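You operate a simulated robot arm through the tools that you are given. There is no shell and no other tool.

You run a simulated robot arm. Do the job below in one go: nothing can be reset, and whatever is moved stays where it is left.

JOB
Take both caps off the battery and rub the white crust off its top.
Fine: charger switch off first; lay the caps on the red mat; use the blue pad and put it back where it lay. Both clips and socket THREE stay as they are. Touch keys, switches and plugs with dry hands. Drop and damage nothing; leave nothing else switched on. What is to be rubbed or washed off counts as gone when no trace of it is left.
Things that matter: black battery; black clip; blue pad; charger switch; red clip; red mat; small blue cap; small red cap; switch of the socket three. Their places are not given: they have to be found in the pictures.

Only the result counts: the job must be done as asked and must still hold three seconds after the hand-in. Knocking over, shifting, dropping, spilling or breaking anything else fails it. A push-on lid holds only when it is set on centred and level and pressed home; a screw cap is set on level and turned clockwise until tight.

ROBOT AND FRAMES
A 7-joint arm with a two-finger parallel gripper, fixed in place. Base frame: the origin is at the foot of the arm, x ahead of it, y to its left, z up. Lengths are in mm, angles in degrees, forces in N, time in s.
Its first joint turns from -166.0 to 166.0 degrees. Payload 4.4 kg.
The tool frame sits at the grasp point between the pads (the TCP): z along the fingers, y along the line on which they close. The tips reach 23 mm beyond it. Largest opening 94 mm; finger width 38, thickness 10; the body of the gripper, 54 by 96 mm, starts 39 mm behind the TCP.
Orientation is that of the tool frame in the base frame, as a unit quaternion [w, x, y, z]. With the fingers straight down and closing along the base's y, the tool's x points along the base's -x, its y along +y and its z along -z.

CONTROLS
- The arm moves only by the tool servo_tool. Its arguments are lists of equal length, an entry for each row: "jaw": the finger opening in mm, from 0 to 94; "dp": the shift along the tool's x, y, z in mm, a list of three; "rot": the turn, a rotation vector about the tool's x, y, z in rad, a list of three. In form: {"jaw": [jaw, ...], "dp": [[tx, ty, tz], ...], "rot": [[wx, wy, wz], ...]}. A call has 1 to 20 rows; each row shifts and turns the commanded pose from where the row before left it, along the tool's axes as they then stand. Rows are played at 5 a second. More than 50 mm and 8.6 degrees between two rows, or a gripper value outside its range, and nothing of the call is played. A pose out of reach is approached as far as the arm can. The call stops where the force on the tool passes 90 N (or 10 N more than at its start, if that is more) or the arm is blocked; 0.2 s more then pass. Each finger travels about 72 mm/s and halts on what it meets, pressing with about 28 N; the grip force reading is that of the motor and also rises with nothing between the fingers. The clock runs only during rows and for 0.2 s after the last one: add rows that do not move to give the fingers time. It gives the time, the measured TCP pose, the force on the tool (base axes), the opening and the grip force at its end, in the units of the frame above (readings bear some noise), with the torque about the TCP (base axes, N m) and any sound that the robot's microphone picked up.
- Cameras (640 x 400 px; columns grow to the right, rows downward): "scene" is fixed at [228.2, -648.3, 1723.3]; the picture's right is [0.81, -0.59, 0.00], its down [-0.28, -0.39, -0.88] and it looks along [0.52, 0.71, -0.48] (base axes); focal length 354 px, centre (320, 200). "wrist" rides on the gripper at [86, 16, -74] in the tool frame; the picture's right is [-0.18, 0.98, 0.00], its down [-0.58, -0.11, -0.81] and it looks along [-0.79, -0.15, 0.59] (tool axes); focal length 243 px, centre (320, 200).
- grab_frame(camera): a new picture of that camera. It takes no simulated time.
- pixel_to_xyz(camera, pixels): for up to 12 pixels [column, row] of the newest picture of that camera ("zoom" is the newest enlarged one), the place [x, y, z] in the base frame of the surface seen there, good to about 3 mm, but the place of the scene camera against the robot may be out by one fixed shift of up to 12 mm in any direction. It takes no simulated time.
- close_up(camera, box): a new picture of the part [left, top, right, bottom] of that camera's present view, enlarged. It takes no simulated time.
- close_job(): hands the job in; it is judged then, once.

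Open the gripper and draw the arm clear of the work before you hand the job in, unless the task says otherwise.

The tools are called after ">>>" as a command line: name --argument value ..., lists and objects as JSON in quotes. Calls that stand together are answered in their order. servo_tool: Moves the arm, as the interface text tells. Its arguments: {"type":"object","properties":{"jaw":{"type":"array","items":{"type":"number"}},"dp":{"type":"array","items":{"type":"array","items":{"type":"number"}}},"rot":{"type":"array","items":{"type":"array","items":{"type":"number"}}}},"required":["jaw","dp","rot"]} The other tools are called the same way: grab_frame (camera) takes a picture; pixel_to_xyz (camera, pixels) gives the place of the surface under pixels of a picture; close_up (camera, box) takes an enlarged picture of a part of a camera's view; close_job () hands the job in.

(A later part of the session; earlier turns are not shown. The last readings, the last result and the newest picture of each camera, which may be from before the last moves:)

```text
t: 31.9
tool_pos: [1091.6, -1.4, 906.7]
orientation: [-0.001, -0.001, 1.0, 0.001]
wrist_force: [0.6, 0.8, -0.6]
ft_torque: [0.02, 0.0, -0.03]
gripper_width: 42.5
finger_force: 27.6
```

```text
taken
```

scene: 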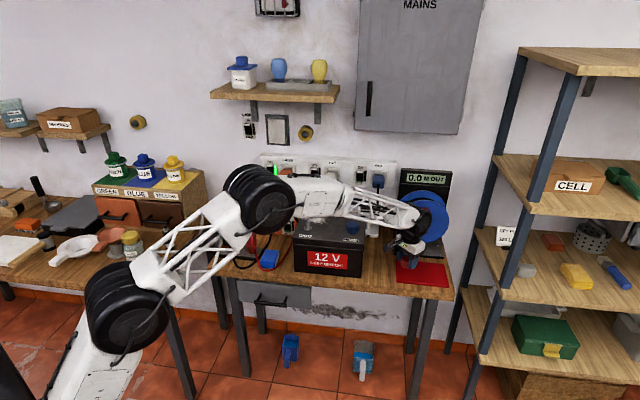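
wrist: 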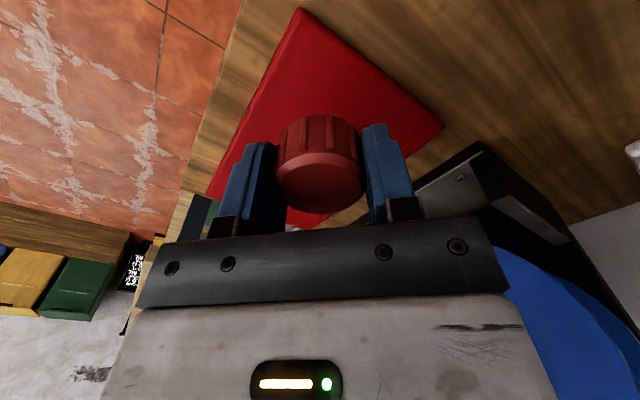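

The reach is fine. I go down 38 mm more, then slow.

>>> servo_tool --jaw '[36, 36, 36, 36, 36]' --dp '[[0, 0, 15], [0, 0, 15], [0, 0, 8], [0, 0, 0], [0, 0, 0]]' --rot '[[0, 0, 0], [0, 0, 0], [0, 0, 0], [0, 0, 0], [0, 0, 0]]'

>>> close_up --camera "wrist" --box '[180, 0, 500, 240]'

>>> close_up --camera "scene" --box '[280, 160, 460, 300]'

```text
t: 33.1
tool_pos: [1092.0, -2.1, 866.3]
orientation: [0.0, 0.0, 1.0, 0.001]
wrist_force: [-0.2, 0.5, -1.3]
ft_torque: [0.0, -0.02, 0.0]
gripper_width: 42.4
finger_force: 28.1
```

```text
1.67 times, centred on (340, 120) of wrist
```

zoom: 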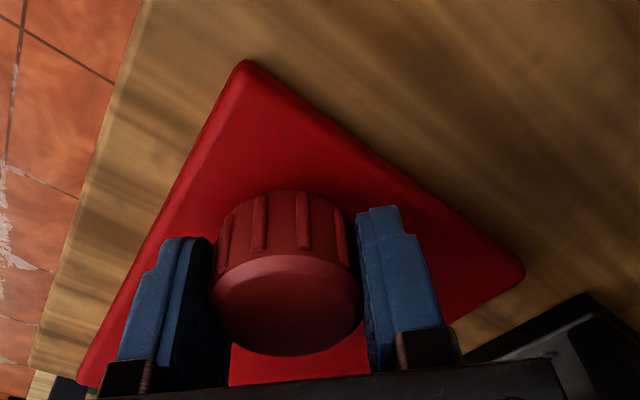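

```text
2.86 times, centred on (370, 230) of scene
```

zoom: 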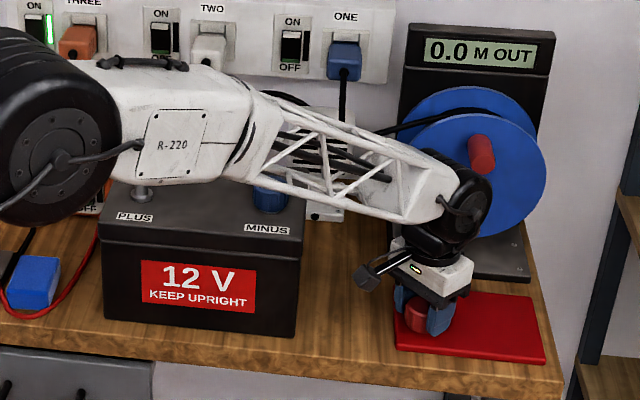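

The cap is just above the mat, well inside its corner. I lower in small steps until contact.

>>> servo_tool --jaw '[36, 36, 36, 36]' --dp '[[0, 0, 2], [0, 0, 1.5], [0, 0, 1], [0, 0, 0]]' --rot '[[0, 0, 0], [0, 0, 0], [0, 0, 0], [0, 0, 0]]'

```text
t: 34.1
tool_pos: [1092.1, -1.0, 864.1]
orientation: [0.0, 0.0, 1.0, 0.001]
wrist_force: [-0.3, -0.3, 0.0]
ft_torque: [0.03, -0.02, 0.0]
gripper_width: 42.8
finger_force: 28.0
```

No contact yet; lower further, 1 mm at a time.

>>> servo_tool --jaw '[36, 36, 36, 36]' --dp '[[0, 0, 1], [0, 0, 1], [0, 0, 0], [0, 0, 0]]' --rot '[[0, 0, 0], [0, 0, 0], [0, 0, 0], [0, 0, 0]]'

>>> servo_tool --jaw '[36, 36, 36]' --dp '[[0, 0, 1], [0, 0, 0], [0, 0, 0]]' --rot '[[0, 0, 0], [0, 0, 0], [0, 0, 0]]'

```text
t: 35.1
tool_pos: [1092.3, -2.2, 861.5]
orientation: [-0.001, 0.0, 1.0, 0.001]
wrist_force: [0.9, 0.3, 0.0]
ft_torque: [-0.01, 0.01, 0.0]
gripper_width: 42.6
finger_force: 27.1
```

```text
t: 35.9
tool_pos: [1091.1, -0.2, 860.6]
orientation: [-0.001, 0.0, 1.0, 0.001]
wrist_force: [-0.4, 0.1, -0.4]
ft_torque: [0.02, 0.02, 0.0]
gripper_width: 42.6
finger_force: 28.2
```

>>> servo_tool --jaw '[36, 36, 36]' --dp '[[0, 0, 1], [0, 0, 0], [0, 0, 0]]' --rot '[[0, 0, 0], [0, 0, 0], [0, 0, 0]]'

>>> servo_tool --jaw '[36, 36, 36]' --dp '[[0, 0, 1], [0, 0, 0], [0, 0, 0]]' --rot '[[0, 0, 0], [0, 0, 0], [0, 0, 0]]'

>>> close_up --camera "wrist" --box '[180, 0, 500, 240]'

```text
t: 36.7
tool_pos: [1090.2, -1.3, 859.5]
orientation: [0.0, 0.0, 1.0, 0.001]
wrist_force: [0.9, 1.1, 3.1]
ft_torque: [0.01, -0.11, 0.03]
gripper_width: 42.6
finger_force: 27.5
```

```text
t: 37.5
tool_pos: [1092.2, 0.6, 858.2]
orientation: [0.0, 0.0, 1.0, 0.001]
wrist_force: [-1.3, -6.0, 7.4]
ft_torque: [-0.2, -0.05, -0.08]
gripper_width: 42.4
finger_force: 28.2
```

```text
1.67 times, centred on (340, 120) of wrist
```

zoom: 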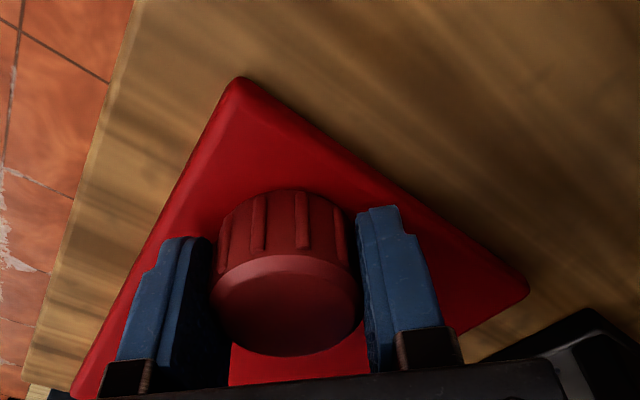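

The cap touches the mat (about 7 N up). I open the fingers and draw straight up.

>>> servo_tool --jaw '[46, 50, 60, 70, 70, 70, 70, 70, 70]' --dp '[[0, 0, 0], [0, 0, 0], [0, 0, 0], [0, 0, 0], [0, 0, 0], [0, 0, -20], [0, 0, -40], [0, 0, -40], [0, 0, 0]]' --rot '[[0, 0, 0], [0, 0, 0], [0, 0, 0], [0, 0, 0], [0, 0, 0], [0, 0, 0], [0, 0, 0], [0, 0, 0], [0, 0, 0]]'

>>> grab_frame --camera "wrist"

>>> close_up --camera "scene" --box '[280, 160, 460, 300]'

```text
t: 39.5
tool_pos: [1093.0, 0.7, 958.9]
orientation: [-0.001, 0.0, 1.0, 0.0]
wrist_force: [-0.3, 0.3, 0.1]
ft_torque: [0.0, 0.01, -0.01]
gripper_width: 69.9
finger_force: 0.0
```

```text
taken
```

wrist: 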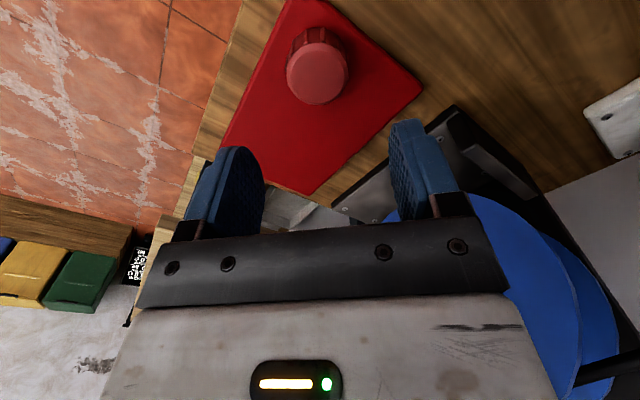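

```text
2.86 times, centred on (370, 230) of scene
```

zoom: 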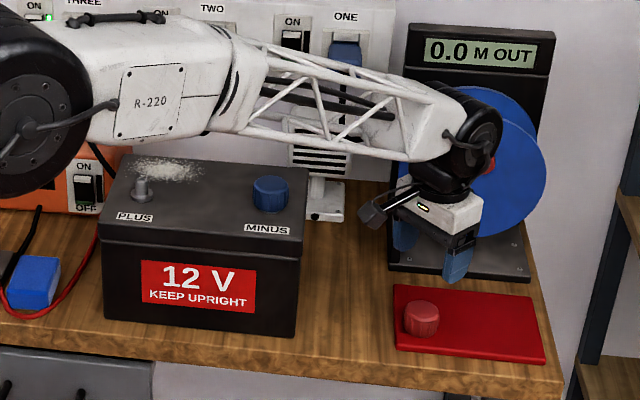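

The red cap stands on the mat. Now I rise and go over the blue cap (x≈959, y≈164).

>>> servo_tool --jaw '[70, 70, 70, 94, 94, 94, 94, 94, 94, 94]' --dp '[[0, 0, -48], [0, 0, -48], [0, 0, -48], [27, 32.6, 0], [27, 32.6, 0], [27, 32.6, 0], [27, 32.6, 0], [26, 32.6, 0], [0, 0, 0], [0, 0, 0]]' --rot '[[0, 0, 0], [0, 0, 0], [0, 0, 0], [0, 0, 0], [0, 0, 0], [0, 0, 0], [0, 0, 0], [0, 0, 0], [0, 0, 0], [0, 0, 0]]'

>>> servo_tool --jaw '[94, 94, 94, 94]' --dp '[[0, 0, 30], [0, 0, 30], [0, 0, 17], [0, 0, 0]]' --rot '[[0, 0, 0], [0, 0, 0], [0, 0, 0], [0, 0, 0]]'

>>> grab_frame --camera "wrist"

>>> close_up --camera "wrist" --box '[160, 80, 480, 250]'

```text
t: 41.7
tool_pos: [956.5, 161.8, 1100.8]
orientation: [-0.001, 0.0, 1.0, 0.001]
wrist_force: [1.0, -0.1, 0.0]
ft_torque: [-0.02, 0.0, 0.03]
gripper_width: 94.1
finger_force: 0.1
```

```text
t: 42.7
tool_pos: [958.8, 162.9, 1024.1]
orientation: [-0.001, 0.0, 1.0, 0.0]
wrist_force: [-0.1, -0.7, -0.1]
ft_torque: [-0.01, -0.01, 0.0]
gripper_width: 94.1
finger_force: 0.1
```

```text
taken
```

wrist: 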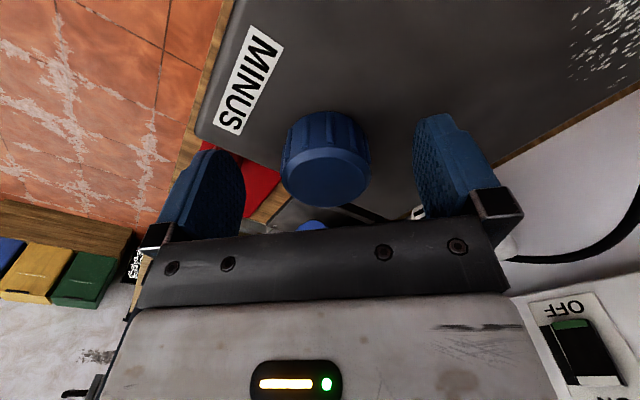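

```text
2.00 times, centred on (320, 165) of wrist
```

zoom: 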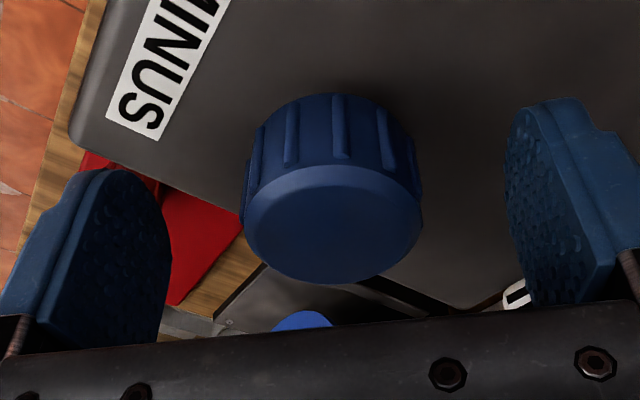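

I measure the blue cap's rim to centre on it.

>>> pixel_to_xyz --camera "wrist" --pixels '[[326, 188], [284, 190], [369, 190], [326, 166], [326, 218], [284, 160], [368, 160]]'

```text
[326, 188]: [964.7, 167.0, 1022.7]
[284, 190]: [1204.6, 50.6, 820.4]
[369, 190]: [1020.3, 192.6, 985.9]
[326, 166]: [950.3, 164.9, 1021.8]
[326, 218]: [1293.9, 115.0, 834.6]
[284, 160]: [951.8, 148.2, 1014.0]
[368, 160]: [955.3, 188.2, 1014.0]
```

The blue cap's centre is about 3 mm toward +y of the jaw centre (pixel 326 vs 320). I shift, go down 8 mm and close.

>>> servo_tool --jaw '[94, 94, 70, 50, 50]' --dp '[[0, 3, 5], [0, 0, 3], [0, 0, 0], [0, 0, 0], [0, 0, 0]]' --rot '[[0, 0, 0], [0, 0, 0], [0, 0, 0], [0, 0, 0], [0, 0, 0]]'

>>> close_up --camera "wrist" --box '[160, 80, 480, 280]'

```text
t: 43.9
tool_pos: [959.3, 166.0, 1018.0]
orientation: [-0.001, -0.001, 1.0, 0.0]
wrist_force: [0.0, 0.4, 0.3]
ft_torque: [0.02, 0.0, 0.02]
gripper_width: 50.1
finger_force: 0.1
```

```text
2.00 times, centred on (320, 180) of wrist
```

zoom: 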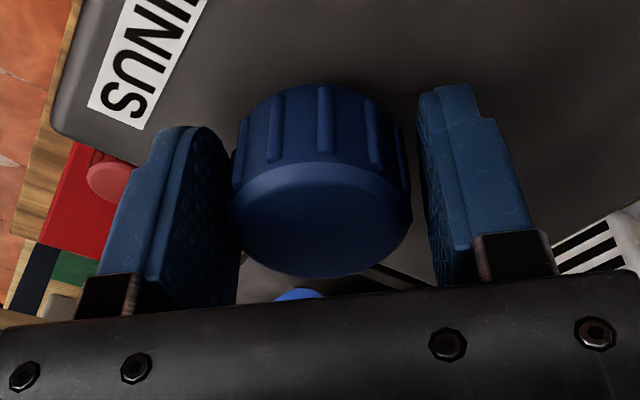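

Well centred. I close on the cap.

>>> servo_tool --jaw '[44, 36, 36, 36]' --dp '[[0, 0, 0], [0, 0, 0], [0, 0, 0], [0, 0, 0]]' --rot '[[0, 0, 0], [0, 0, 0], [0, 0, 0], [0, 0, 0]]'

```text
t: 44.9
tool_pos: [958.4, 166.0, 1018.1]
orientation: [0.0, 0.0, 1.0, 0.0]
wrist_force: [-0.2, -0.6, 0.9]
ft_torque: [0.01, -0.01, 0.04]
gripper_width: 43.0
finger_force: 27.4
heard: snap
```

Held at 43 mm with no side force (again a "snap"). I turn counter-clockwise as before, in steps.

>>> servo_tool --jaw '[36, 36, 36, 36, 36, 36]' --dp '[[0, 0, 0], [0, 0, 0], [0, 0, 0], [0, 0, 0], [0, 0, 0], [0, 0, 0]]' --rot '[[0, 0, -0.12], [0, 0, -0.12], [0, 0, -0.12], [0, 0, -0.12], [0, 0, -0.12], [0, 0, 0]]'

>>> servo_tool --jaw '[36, 36, 36, 36, 36]' --dp '[[0, 0, 0], [0, 0, 0], [0, 0, 0], [0, 0, 0], [0, 0, 0]]' --rot '[[0, 0, -0.12], [0, 0, -0.12], [0, 0, -0.12], [0, 0, -0.12], [0, 0, 0]]'

>>> close_up --camera "scene" --box '[310, 190, 390, 250]'

```text
t: 46.3
tool_pos: [959.3, 165.2, 1018.8]
orientation: [-0.001, -0.296, 0.955, 0.001]
wrist_force: [-5.9, -25.5, 4.6]
ft_torque: [-0.5, 0.09, -0.16]
gripper_width: 43.3
finger_force: 28.3
```

```text
t: 47.5
tool_pos: [959.8, 167.5, 1018.4]
orientation: [0.001, -0.515, 0.857, 0.002]
wrist_force: [28.1, -8.0, 0.9]
ft_torque: [-0.15, -0.5, 0.13]
gripper_width: 48.5
finger_force: 14.6
```

```text
6.67 times, centred on (350, 220) of scene
```

zoom: 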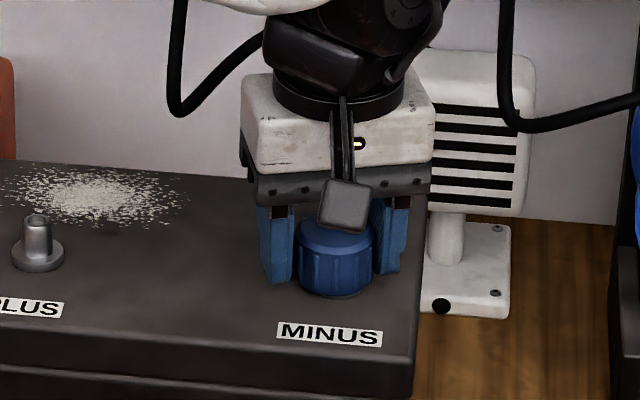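

The opening reads 48.5 mm and a side force is present; the left finger seems apart from the cap. I look before going on.

>>> close_up --camera "wrist" --box '[160, 80, 480, 280]'

>>> servo_tool --jaw '[36, 36]' --dp '[[0, 0, 0], [0, 0, 0]]' --rot '[[0, 0, 0], [0, 0, 0]]'

>>> close_up --camera "wrist" --box '[160, 80, 480, 280]'

```text
2.00 times, centred on (320, 180) of wrist
```

zoom: 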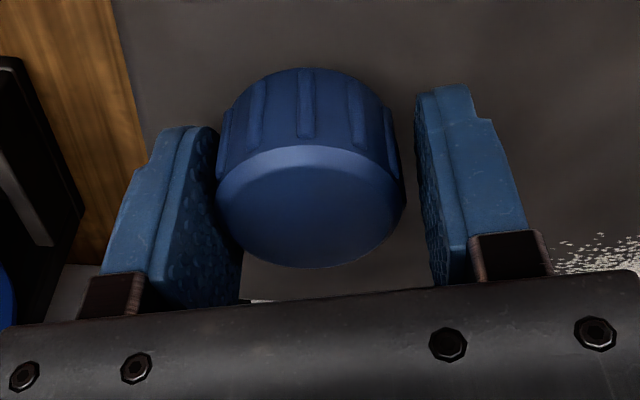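

```text
t: 48.1
tool_pos: [958.3, 164.7, 1017.1]
orientation: [0.0, -0.514, 0.858, 0.001]
wrist_force: [26.2, -8.7, 3.7]
ft_torque: [-0.13, -0.47, 0.08]
gripper_width: 48.2
finger_force: 13.9
```

```text
2.00 times, centred on (320, 180) of wrist
```

zoom: 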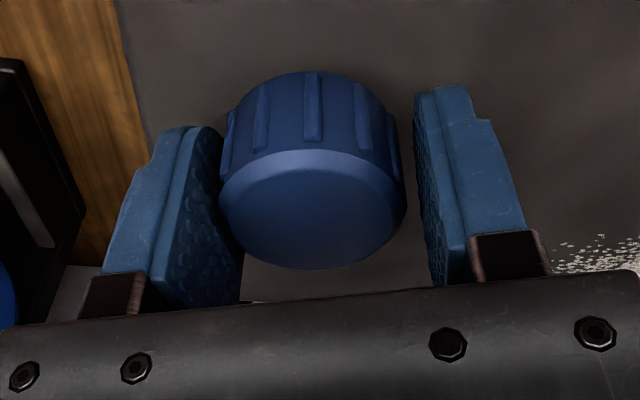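

Only the left finger touches: the cap's axis lies ~3 mm off toward x+. I open a little, shift (-1.6,-3) mm in tool axes, look, and close again.

>>> servo_tool --jaw '[54, 54, 54, 54]' --dp '[[0, 0, 0], [0, 0, 0], [-1.6, -3, 0], [0, 0, 0]]' --rot '[[0, 0, 0], [0, 0, 0], [0, 0, 0], [0, 0, 0]]'

>>> close_up --camera "wrist" --box '[160, 80, 480, 280]'

>>> close_up --camera "scene" --box '[310, 190, 390, 250]'

```text
t: 49.1
tool_pos: [961.1, 166.7, 1016.7]
orientation: [0.001, -0.515, 0.857, 0.001]
wrist_force: [0.1, 0.0, -0.5]
ft_torque: [0.0, 0.02, 0.0]
gripper_width: 53.8
finger_force: 0.0
```

```text
2.00 times, centred on (320, 180) of wrist
```

zoom: 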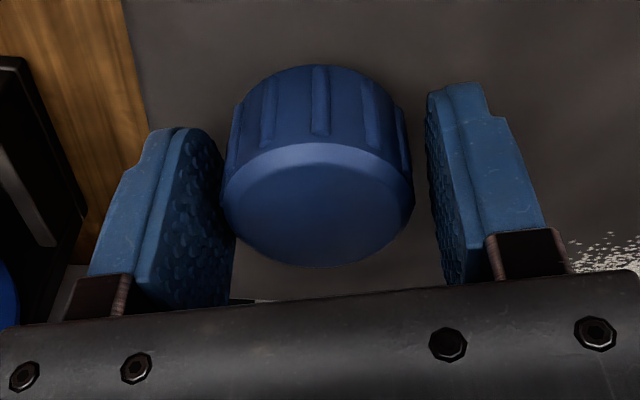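

```text
6.67 times, centred on (350, 220) of scene
```

zoom: 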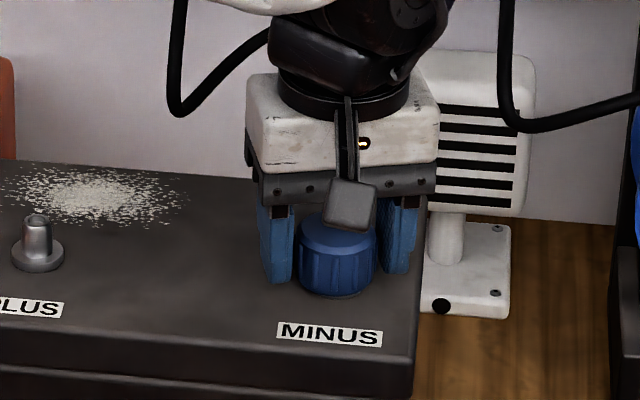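

The cap is centred sideways but sits ~6 mm toward the camera within the finger width; it seems already loose with play on its post. I shift +6 mm in tool x, close, and check forces.

>>> servo_tool --jaw '[54, 54, 44, 36, 36]' --dp '[[6, 0, 0], [0, 0, 0], [0, 0, 0], [0, 0, 0], [0, 0, 0]]' --rot '[[0, 0, 0], [0, 0, 0], [0, 0, 0], [0, 0, 0], [0, 0, 0]]'

>>> close_up --camera "wrist" --box '[160, 80, 480, 280]'

```text
t: 50.3
tool_pos: [959.5, 159.8, 1017.9]
orientation: [0.0, -0.515, 0.857, 0.002]
wrist_force: [8.3, -3.0, 0.4]
ft_torque: [-0.03, -0.14, -0.04]
gripper_width: 43.0
finger_force: 28.1
```

```text
2.00 times, centred on (320, 180) of wrist
```

zoom: 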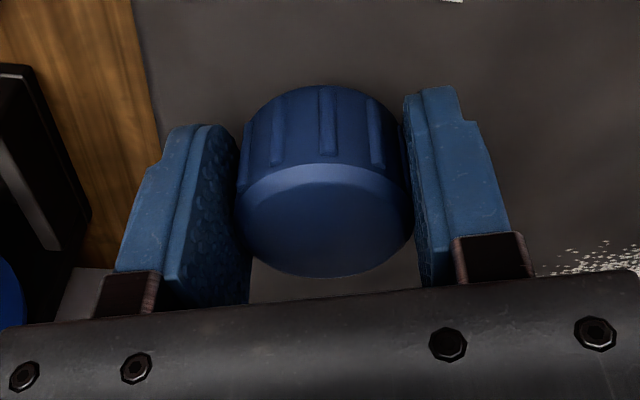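

Gripped properly at 43 mm. I relieve the small side force and make a gentle 2 mm trial lift.

>>> servo_tool --jaw '[36, 36, 36, 36]' --dp '[[0, -0.7, 0], [0, 0, -1], [0, 0, -1], [0, 0, 0]]' --rot '[[0, 0, 0], [0, 0, 0], [0, 0, 0], [0, 0, 0]]'

>>> close_up --camera "scene" --box '[310, 190, 390, 250]'

```text
t: 51.3
tool_pos: [959.2, 160.8, 1019.1]
orientation: [0.001, -0.514, 0.858, 0.001]
wrist_force: [0.3, 0.3, 0.2]
ft_torque: [-0.03, -0.01, -0.02]
gripper_width: 43.0
finger_force: 27.8
```

```text
6.67 times, centred on (350, 220) of scene
```

zoom: 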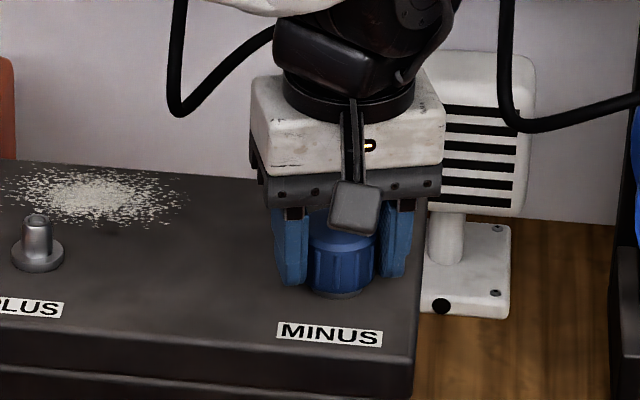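

No resistance: the blue cap is free too. I lift it straight up.

>>> servo_tool --jaw '[36, 36, 36, 36, 36]' --dp '[[0, 0, -3], [0, 0, -7], [0, 0, -20], [0, 0, -40], [0, 0, 0]]' --rot '[[0, 0, 0], [0, 0, 0], [0, 0, 0], [0, 0, 0], [0, 0, 0]]'

>>> grab_frame --camera "wrist"

>>> close_up --camera "scene" --box '[290, 170, 390, 250]'

```text
t: 52.5
tool_pos: [960.3, 159.9, 1088.3]
orientation: [0.0, -0.514, 0.858, 0.001]
wrist_force: [0.0, 0.0, -0.9]
ft_torque: [0.0, -0.01, 0.02]
gripper_width: 43.2
finger_force: 27.7
```

```text
taken
```

wrist: 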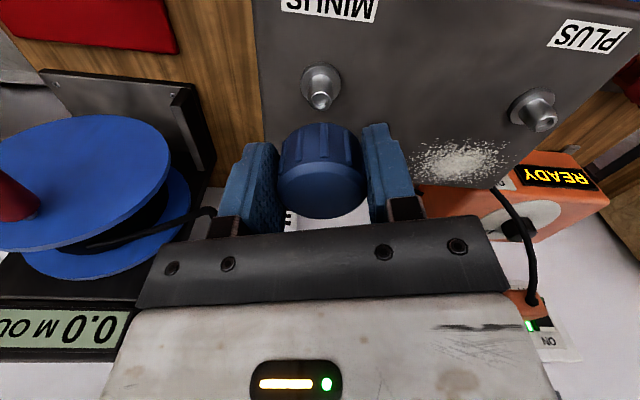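

```text
5.00 times, centred on (340, 210) of scene
```

zoom: 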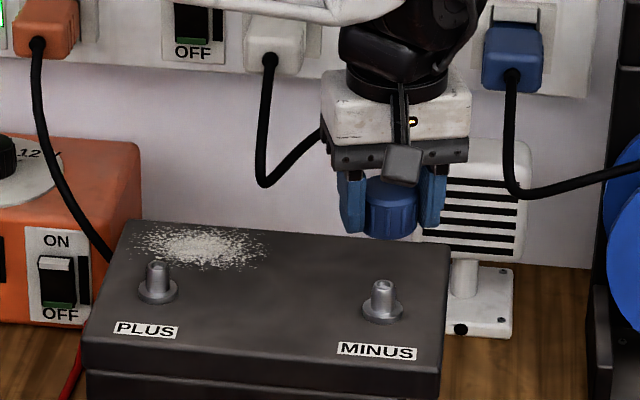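

Both posts are bare. I turn back to yaw 0 and carry the blue cap over the mat, to about (1140,-47), clear of the red cap.

>>> servo_tool --jaw '[36, 36, 36, 36, 36, 36, 36, 36, 36, 36, 36, 36, 36, 36, 36, 36]' --dp '[[0, 0, -20], [0, 0, 0], [0, 0, 0], [0, 0, 0], [0, 0, 0], [0, 0, 0], [0, 0, 0], [0, 0, 0], [0, 0, 0], [-30, -34.5, 0], [-30, -34.5, 0], [-30, -34.5, 0], [-30, -34.5, 0], [-30, -34.5, 0], [-30, -34.5, 0], [0, 0, 0]]' --rot '[[0, 0, 0], [0, 0, 0.135], [0, 0, 0.135], [0, 0, 0.135], [0, 0, 0.135], [0, 0, 0.135], [0, 0, 0.135], [0, 0, 0.135], [0, 0, 0.135], [0, 0, 0], [0, 0, 0], [0, 0, 0], [0, 0, 0], [0, 0, 0], [0, 0, 0], [0, 0, 0]]'

>>> servo_tool --jaw '[36, 36, 36, 36, 36, 36]' --dp '[[0, 0, 45], [0, 0, 45], [0, 0, 45], [0, 0, 45], [0, 0, 20], [0, 0, 0]]' --rot '[[0, 0, 0], [0, 0, 0], [0, 0, 0], [0, 0, 0], [0, 0, 0], [0, 0, 0]]'

>>> grab_frame --camera "wrist"

>>> close_up --camera "scene" --box '[280, 160, 460, 300]'

```text
t: 55.9
tool_pos: [1142.4, -45.6, 1107.8]
orientation: [0.0, 0.0, 1.0, 0.001]
wrist_force: [0.5, 0.4, 0.0]
ft_torque: [0.01, 0.02, -0.02]
gripper_width: 43.0
finger_force: 28.1
```

```text
t: 57.3
tool_pos: [1138.4, -49.0, 908.3]
orientation: [0.0, 0.0, 1.0, 0.001]
wrist_force: [0.4, -0.1, 0.9]
ft_torque: [0.01, 0.03, 0.0]
gripper_width: 43.1
finger_force: 28.0
```

```text
taken
```

wrist: 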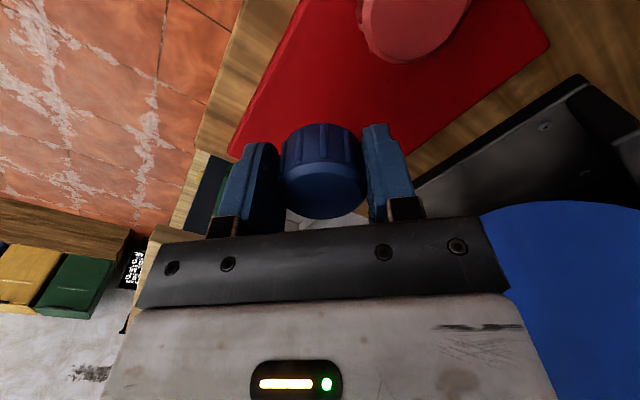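

```text
2.86 times, centred on (370, 230) of scene
```

zoom: 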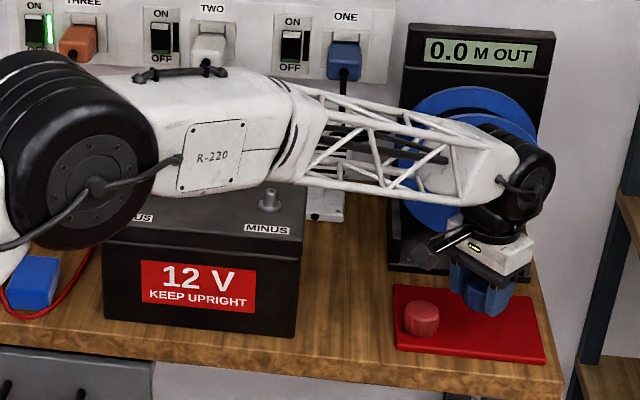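

Reach is fine and the red cap is clear of the fingers. I lower 42 mm, then in 1–2 mm steps.

>>> servo_tool --jaw '[36, 36, 36, 36, 36]' --dp '[[0, 0, 20], [0, 0, 15], [0, 0, 7], [0, 0, 0], [0, 0, 0]]' --rot '[[0, 0, 0], [0, 0, 0], [0, 0, 0], [0, 0, 0], [0, 0, 0]]'

>>> servo_tool --jaw '[36, 36, 36, 36]' --dp '[[0, 0, 1.5], [0, 0, 1.5], [0, 0, 1], [0, 0, 0]]' --rot '[[0, 0, 0], [0, 0, 0], [0, 0, 0], [0, 0, 0]]'

>>> servo_tool --jaw '[36, 36, 36]' --dp '[[0, 0, 1], [0, 0, 0], [0, 0, 0]]' --rot '[[0, 0, 0], [0, 0, 0], [0, 0, 0]]'

```text
t: 58.5
tool_pos: [1138.8, -48.2, 868.0]
orientation: [-0.001, -0.001, 1.0, 0.002]
wrist_force: [0.5, 0.1, 0.1]
ft_torque: [0.0, -0.02, -0.03]
gripper_width: 43.1
finger_force: 28.4
```

```text
t: 59.5
tool_pos: [1138.5, -46.8, 861.5]
orientation: [-0.001, -0.001, 1.0, 0.001]
wrist_force: [0.8, 0.0, -1.1]
ft_torque: [-0.04, 0.02, -0.01]
gripper_width: 43.2
finger_force: 28.0
```

```text
t: 60.3
tool_pos: [1139.6, -47.0, 860.4]
orientation: [-0.001, -0.001, 1.0, 0.0]
wrist_force: [-0.1, -0.4, -0.5]
ft_torque: [0.01, 0.01, -0.02]
gripper_width: 43.0
finger_force: 27.3
```

>>> servo_tool --jaw '[36, 36, 36]' --dp '[[0, 0, 1], [0, 0, 0], [0, 0, 0]]' --rot '[[0, 0, 0], [0, 0, 0], [0, 0, 0]]'

>>> servo_tool --jaw '[36, 36, 36]' --dp '[[0, 0, 1], [0, 0, 0], [0, 0, 0]]' --rot '[[0, 0, 0], [0, 0, 0], [0, 0, 0]]'

>>> close_up --camera "wrist" --box '[180, 0, 500, 240]'

```text
t: 61.1
tool_pos: [1138.9, -46.8, 859.3]
orientation: [-0.001, -0.001, 1.0, 0.001]
wrist_force: [1.3, 0.7, -0.7]
ft_torque: [0.01, 0.02, -0.02]
gripper_width: 43.3
finger_force: 28.2
```

```text
t: 61.9
tool_pos: [1139.3, -46.0, 859.2]
orientation: [0.0, -0.001, 1.0, 0.001]
wrist_force: [0.6, 0.1, 0.0]
ft_torque: [-0.02, 0.02, -0.03]
gripper_width: 43.0
finger_force: 27.9
```

```text
1.67 times, centred on (340, 120) of wrist
```

zoom: 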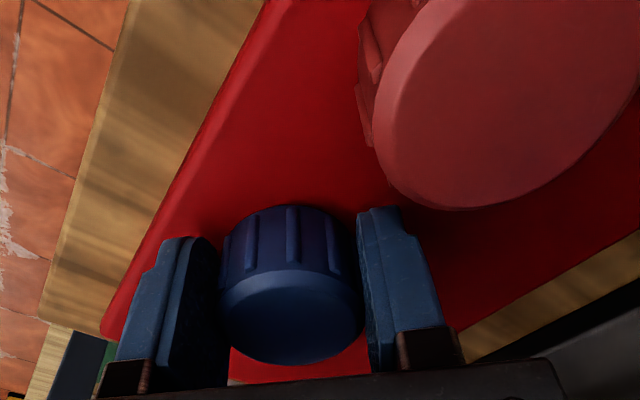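

Not yet touching. I continue 1 mm at a time.

>>> servo_tool --jaw '[36, 36, 36]' --dp '[[0, 0, 1], [0, 0, 0], [0, 0, 0]]' --rot '[[0, 0, 0], [0, 0, 0], [0, 0, 0]]'

>>> servo_tool --jaw '[36, 36, 36]' --dp '[[0, 0, 0.8], [0, 0, 0], [0, 0, 0]]' --rot '[[0, 0, 0], [0, 0, 0], [0, 0, 0]]'

```text
t: 62.7
tool_pos: [1139.5, -46.4, 858.9]
orientation: [-0.001, 0.0, 1.0, 0.001]
wrist_force: [0.0, -0.4, 1.3]
ft_torque: [-0.03, -0.01, 0.01]
gripper_width: 43.2
finger_force: 28.1
```

```text
t: 63.5
tool_pos: [1139.3, -46.9, 858.3]
orientation: [0.0, -0.001, 1.0, 0.002]
wrist_force: [2.7, -0.1, 4.3]
ft_torque: [-0.06, -0.16, 0.0]
gripper_width: 43.0
finger_force: 27.8
```

The cap now touches the mat (4 N). I open to 60 mm only (the red cap is near) and rise straight up.

>>> servo_tool --jaw '[46, 50, 56, 58, 58, 58, 58, 58, 58, 58]' --dp '[[0, 0, 0], [0, 0, 0], [0, 0, 0], [0, 0, 0], [0, 0, 0], [0, 0, -15], [0, 0, -35], [0, 0, -45], [0, 0, -45], [0, 0, 0]]' --rot '[[0, 0, 0], [0, 0, 0], [0, 0, 0], [0, 0, 0], [0, 0, 0], [0, 0, 0], [0, 0, 0], [0, 0, 0], [0, 0, 0], [0, 0, 0]]'

>>> grab_frame --camera "wrist"

>>> close_up --camera "scene" --box '[280, 160, 460, 300]'

```text
t: 65.7
tool_pos: [1140.2, -46.1, 996.8]
orientation: [-0.001, -0.001, 1.0, 0.001]
wrist_force: [0.0, -0.2, 0.6]
ft_torque: [-0.01, -0.03, -0.03]
gripper_width: 57.8
finger_force: 0.0
```

```text
taken
```

wrist: 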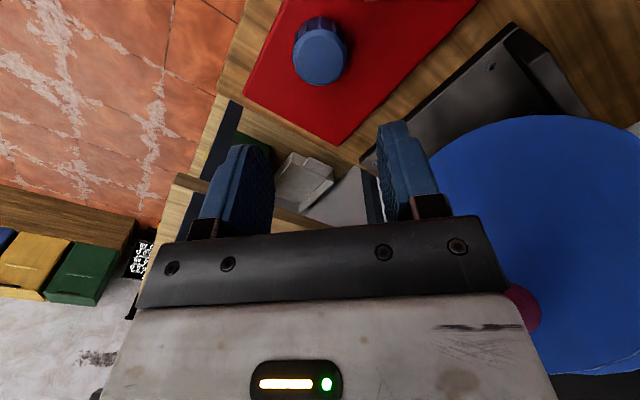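

```text
2.86 times, centred on (370, 230) of scene
```

zoom: 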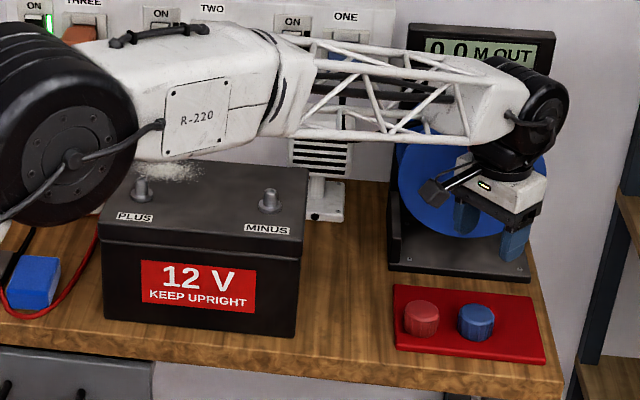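

Both caps stand on the mat. Now I go back over the blue pad near (714,369), high above, with the tool turned 45° to face the bench.

>>> servo_tool --jaw '[58, 58, 58, 58, 70, 80, 94, 94, 94, 94, 94, 94, 94, 94, 94, 94, 94, 94]' --dp '[[0, 0, -45], [0, 0, -45], [0, 0, -45], [0, 0, -18], [32.8, 31.9, 0], [32.8, 31.9, 0], [32.8, 31.9, 0], [32.8, 31.9, 0], [32.8, 31.9, 0], [32.8, 31.9, 0], [32.8, 31.9, 0], [32.8, 31.9, 0], [32.8, 31.9, 0], [32.8, 31.9, 0], [32.8, 31.9, 0], [32.8, 31.9, 0], [32.8, 31.9, 0], [0, 0, 0]]' --rot '[[0, 0, 0], [0, 0, 0], [0, 0, 0], [0, 0, 0], [0, 0, 0], [0, 0, 0], [0, 0, 0], [0, 0, 0], [0, 0, 0], [0, 0, 0], [0, 0, 0], [0, 0, 0], [0, 0, 0], [0, 0, 0], [0, 0, 0], [0, 0, 0], [0, 0, 0], [0, 0, 0]]'

>>> servo_tool --jaw '[94, 94, 94, 94, 94, 94, 94, 94, 94, 94]' --dp '[[0, 0, 0], [0, 0, 0], [0, 0, 0], [0, 0, 0], [0, 0, 0], [0, 0, 0], [0, 0, 45], [0, 0, 45], [0, 0, 45], [0, 0, 0]]' --rot '[[0, 0, -0.131], [0, 0, -0.131], [0, 0, -0.131], [0, 0, -0.131], [0, 0, -0.131], [0, 0, -0.131], [0, 0, 0], [0, 0, 0], [0, 0, 0], [0, 0, 0]]'

>>> grab_frame --camera "wrist"

>>> close_up --camera "scene" --box '[200, 160, 380, 290]'

```text
t: 69.5
tool_pos: [713.6, 366.5, 1154.1]
orientation: [-0.002, -0.001, 1.0, 0.001]
wrist_force: [0.4, 0.1, -0.4]
ft_torque: [0.0, 0.02, -0.02]
gripper_width: 94.0
finger_force: 0.1
```

```text
t: 71.7
tool_pos: [713.0, 364.9, 1018.7]
orientation: [0.0, -0.384, 0.923, 0.001]
wrist_force: [0.2, -0.2, 0.5]
ft_torque: [0.01, 0.01, 0.0]
gripper_width: 94.0
finger_force: 0.0
```

```text
taken
```

wrist: 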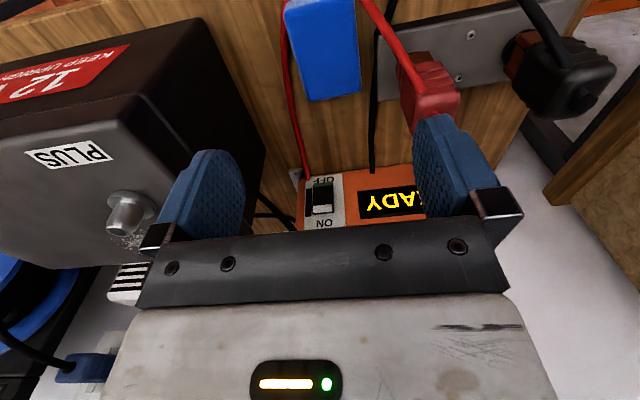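

```text
3.08 times, centred on (290, 225) of scene
```

zoom: 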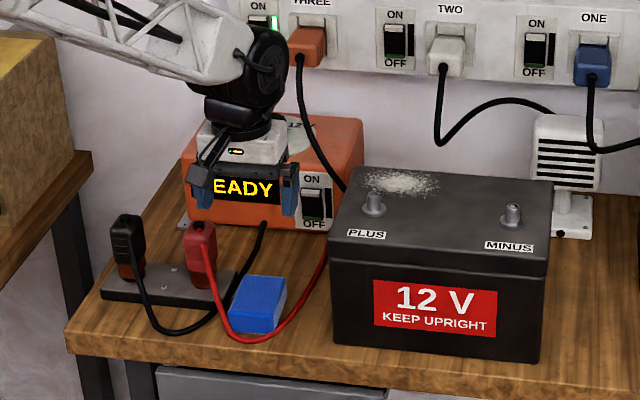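

The pad is at the top edge of the picture; I back off 70 mm to see it whole with the cable loop.

>>> servo_tool --jaw '[94, 94, 94]' --dp '[[35, 0, 0], [35, 0, 0], [0, 0, 0]]' --rot '[[0, 0, 0], [0, 0, 0], [0, 0, 0]]'

>>> grab_frame --camera "wrist"

>>> close_up --camera "wrist" --box '[250, 20, 450, 145]'

```text
t: 72.5
tool_pos: [663.4, 320.4, 1019.2]
orientation: [0.0, -0.383, 0.924, 0.001]
wrist_force: [0.6, 0.8, 0.0]
ft_torque: [0.0, 0.02, 0.03]
gripper_width: 93.8
finger_force: 0.1
```

```text
taken
```

wrist: 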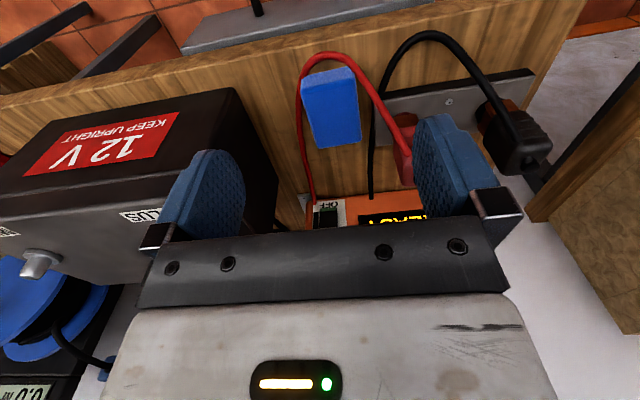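

```text
3.20 times, centred on (350, 82) of wrist
```

zoom: 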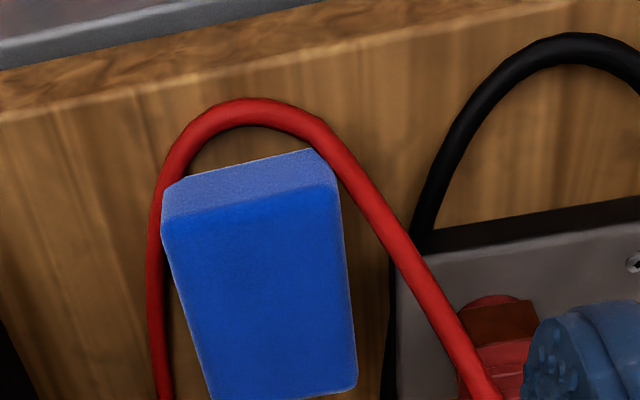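

I measure the pad's top corners, the cable points near it, and the table.

>>> pixel_to_xyz --camera "zoom" --pixels '[[168, 232], [336, 190], [354, 382], [216, 394], [260, 290], [168, 192], [318, 155], [155, 300], [245, 108], [380, 215], [420, 285], [120, 300]]'

```text
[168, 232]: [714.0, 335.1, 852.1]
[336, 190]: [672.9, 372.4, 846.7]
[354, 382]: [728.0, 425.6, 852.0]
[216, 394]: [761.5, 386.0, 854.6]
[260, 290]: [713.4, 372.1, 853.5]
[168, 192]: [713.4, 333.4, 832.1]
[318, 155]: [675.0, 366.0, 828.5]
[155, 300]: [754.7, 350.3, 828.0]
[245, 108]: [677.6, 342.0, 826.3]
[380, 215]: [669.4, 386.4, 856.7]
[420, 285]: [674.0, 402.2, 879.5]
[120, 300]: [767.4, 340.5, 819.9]
```

The pad is about 54×73 mm (u 213–267, v 740–814, top z 853). The red cable climbs beside its left-front corner toward the red clip, so I check the clip's and cable's heights before choosing the grip.

>>> close_up --camera "scene" --box '[215, 210, 315, 280]'

>>> pixel_to_xyz --camera "zoom" --pixels '[[100, 100], [540, 200]]'

>>> close_up --camera "wrist" --box '[350, 60, 560, 220]'

```text
5.71 times, centred on (265, 245) of scene
```

zoom: 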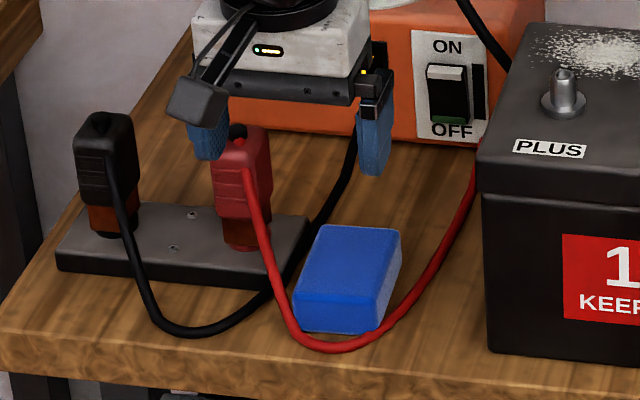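

```text
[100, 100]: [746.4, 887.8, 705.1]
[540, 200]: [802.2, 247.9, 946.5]
```

```text
2.50 times, centred on (455, 140) of wrist
```

zoom: 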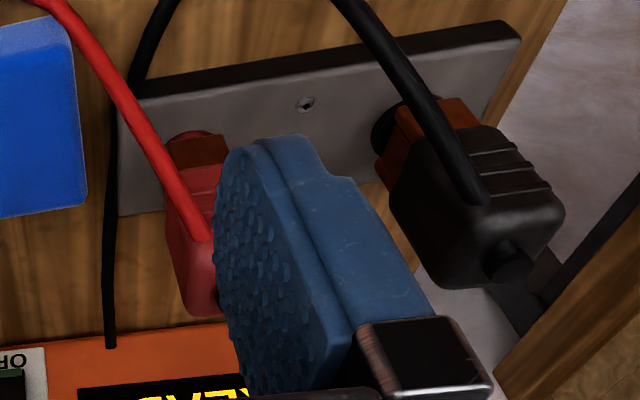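

>>> pixel_to_xyz --camera "scene" --pixels '[[250.6, 232.6], [256, 237], [255, 244], [252, 241], [254.8, 252], [257, 260], [259.5, 265], [251.5, 251], [232, 232], [270, 250], [283, 257], [287, 263]]'

>>> pixel_to_xyz --camera "wrist" --pixels '[[405, 144], [400, 158], [388, 128], [396, 148], [404, 175], [352, 62], [370, 95]]'

```text
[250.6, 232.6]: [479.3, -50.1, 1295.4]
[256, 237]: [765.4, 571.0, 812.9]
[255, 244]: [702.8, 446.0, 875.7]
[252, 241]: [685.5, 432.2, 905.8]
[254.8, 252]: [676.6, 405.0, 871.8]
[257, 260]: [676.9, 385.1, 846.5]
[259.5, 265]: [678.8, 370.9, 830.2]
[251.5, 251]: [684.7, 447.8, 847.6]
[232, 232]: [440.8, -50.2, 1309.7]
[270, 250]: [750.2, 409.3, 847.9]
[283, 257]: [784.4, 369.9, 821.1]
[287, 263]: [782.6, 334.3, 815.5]
```

```text
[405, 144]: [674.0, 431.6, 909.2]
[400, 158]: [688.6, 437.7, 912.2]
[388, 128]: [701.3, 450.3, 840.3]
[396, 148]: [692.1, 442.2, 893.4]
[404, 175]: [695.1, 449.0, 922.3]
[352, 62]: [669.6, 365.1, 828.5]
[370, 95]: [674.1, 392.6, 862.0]
```

The cable passes u≈189 near v=768 and the red clip's right face is at u≈178, top z≈922. Gripping across u at centre (u 240, v 787) with a 66 mm opening leaves about 8 mm on that side, so I go there and descend partway.

>>> servo_tool --jaw '[80, 66, 66, 66, 66, 66, 66]' --dp '[[-45, 2.5, 0], [-46.4, 0, 0], [0, 0, 35], [0, 0, 35], [0, 0, 30], [0, 0, 0], [0, 0, 0]]' --rot '[[0, 0, 0], [0, 0, 0], [0, 0, 0], [0, 0, 0], [0, 0, 0], [0, 0, 0], [0, 0, 0]]'

>>> grab_frame --camera "wrist"

>>> close_up --camera "scene" --box '[215, 190, 315, 280]'

```text
t: 74.1
tool_pos: [725.4, 382.6, 917.0]
orientation: [0.0, -0.384, 0.923, 0.001]
wrist_force: [-0.4, -1.4, 0.8]
ft_torque: [0.01, 0.03, 0.0]
gripper_width: 65.9
finger_force: 0.0
```

```text
taken
```

wrist: 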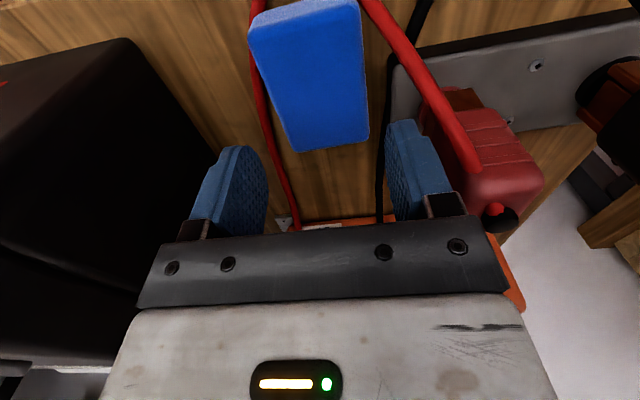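

```text
4.44 times, centred on (265, 235) of scene
```

zoom: 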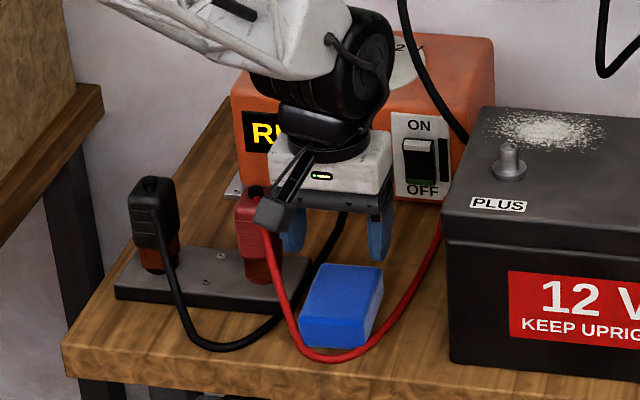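

The pad is directly below; I re-measure its top edges from this closer view.

>>> pixel_to_xyz --camera "wrist" --pixels '[[254, 40], [268, 90], [290, 146], [361, 20], [365, 80], [367, 134], [330, 142], [276, 150], [420, 70], [440, 100], [262, 100]]'

```text
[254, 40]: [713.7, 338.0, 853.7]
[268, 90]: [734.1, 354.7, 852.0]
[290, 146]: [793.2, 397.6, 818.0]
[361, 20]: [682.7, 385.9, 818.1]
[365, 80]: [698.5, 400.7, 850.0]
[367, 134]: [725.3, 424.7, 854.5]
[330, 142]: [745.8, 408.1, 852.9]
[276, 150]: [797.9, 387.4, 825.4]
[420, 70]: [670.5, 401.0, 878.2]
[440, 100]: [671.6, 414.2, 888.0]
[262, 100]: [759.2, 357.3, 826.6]
```

Pad centre u≈239.5. I shift 2.5 mm left and 3 mm forward, and descend so that the tips end near z 838.

>>> servo_tool --jaw '[66, 66, 66, 66, 66, 66]' --dp '[[-3, 2.5, 0], [0, 0, 20], [0, 0, 20], [0, 0, 15], [0, 0, 0], [0, 0, 0]]' --rot '[[0, 0, 0], [0, 0, 0], [0, 0, 0], [0, 0, 0], [0, 0, 0], [0, 0, 0]]'

>>> grab_frame --camera "wrist"

>>> close_up --camera "scene" --box '[215, 190, 315, 280]'

```text
t: 75.5
tool_pos: [725.2, 387.7, 862.0]
orientation: [-0.001, -0.383, 0.924, 0.0]
wrist_force: [0.9, -0.6, -1.6]
ft_torque: [-0.06, -0.01, 0.01]
gripper_width: 65.6
finger_force: 0.1
```

```text
taken
```

wrist: 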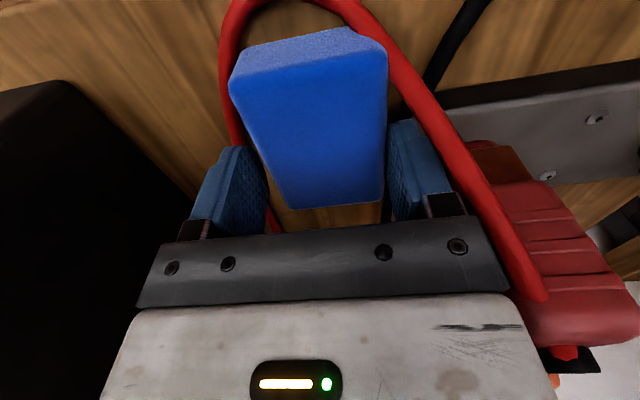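

```text
4.44 times, centred on (265, 235) of scene
```

zoom: 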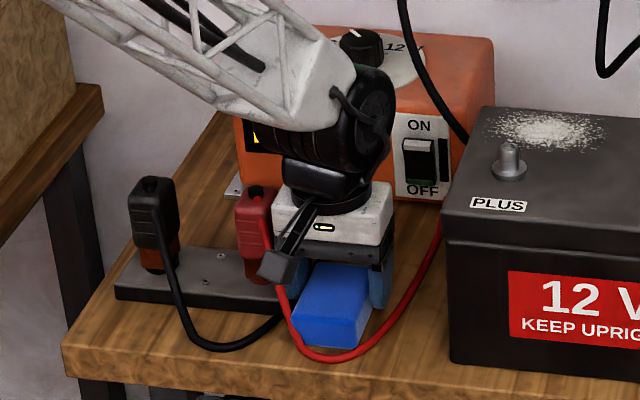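

The fingers straddle the pad, with the cable and clip clear. I shift 1.5 mm and close on it.

>>> servo_tool --jaw '[66, 60, 54, 48, 44, 44]' --dp '[[0, 1.5, 0], [0, 0, 0], [0, 0, 0], [0, 0, 0], [0, 0, 0], [0, 0, 0]]' --rot '[[0, 0, 0], [0, 0, 0], [0, 0, 0], [0, 0, 0], [0, 0, 0], [0, 0, 0]]'

>>> grab_frame --camera "wrist"

```text
t: 76.9
tool_pos: [725.0, 389.8, 862.9]
orientation: [0.0, -0.383, 0.924, 0.0]
wrist_force: [0.3, 0.9, 2.1]
ft_torque: [0.03, 0.03, 0.0]
gripper_width: 59.0
finger_force: 27.8
```

```text
taken
```

wrist: 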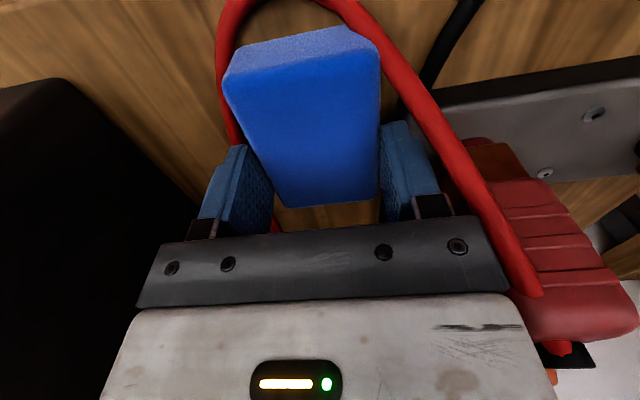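

Gripped at 59 mm. I lift straight up in small steps and check that the pad follows while the cable stays.

>>> servo_tool --jaw '[44, 44, 44, 44, 44]' --dp '[[0, 0, 0], [0, 0, -3], [0, 0, -7], [0, 0, -10], [0, 0, 0]]' --rot '[[0, 0, 0], [0, 0, 0], [0, 0, 0], [0, 0, 0], [0, 0, 0]]'

>>> grab_frame --camera "wrist"

>>> close_up --camera "scene" --box '[215, 190, 315, 280]'

```text
t: 78.1
tool_pos: [725.4, 389.1, 882.4]
orientation: [-0.001, -0.384, 0.923, 0.0]
wrist_force: [-0.1, 0.3, 0.0]
ft_torque: [-0.03, 0.03, 0.0]
gripper_width: 58.6
finger_force: 27.7
```

```text
taken
```

wrist: 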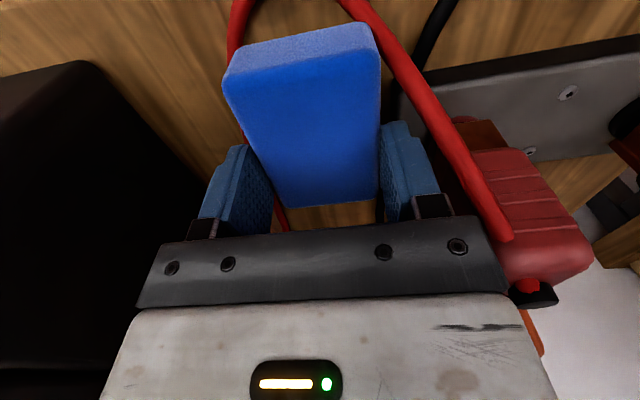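

```text
4.44 times, centred on (265, 235) of scene
```

zoom: 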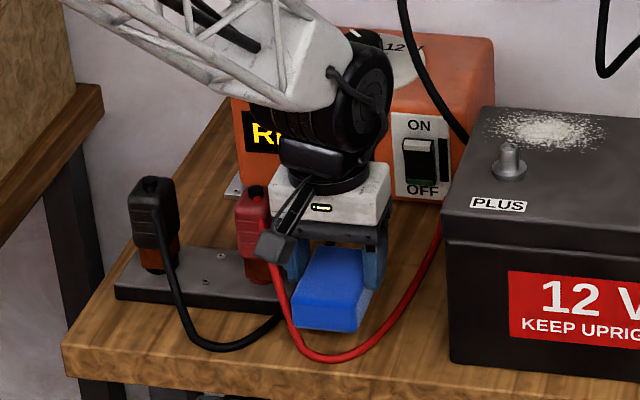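

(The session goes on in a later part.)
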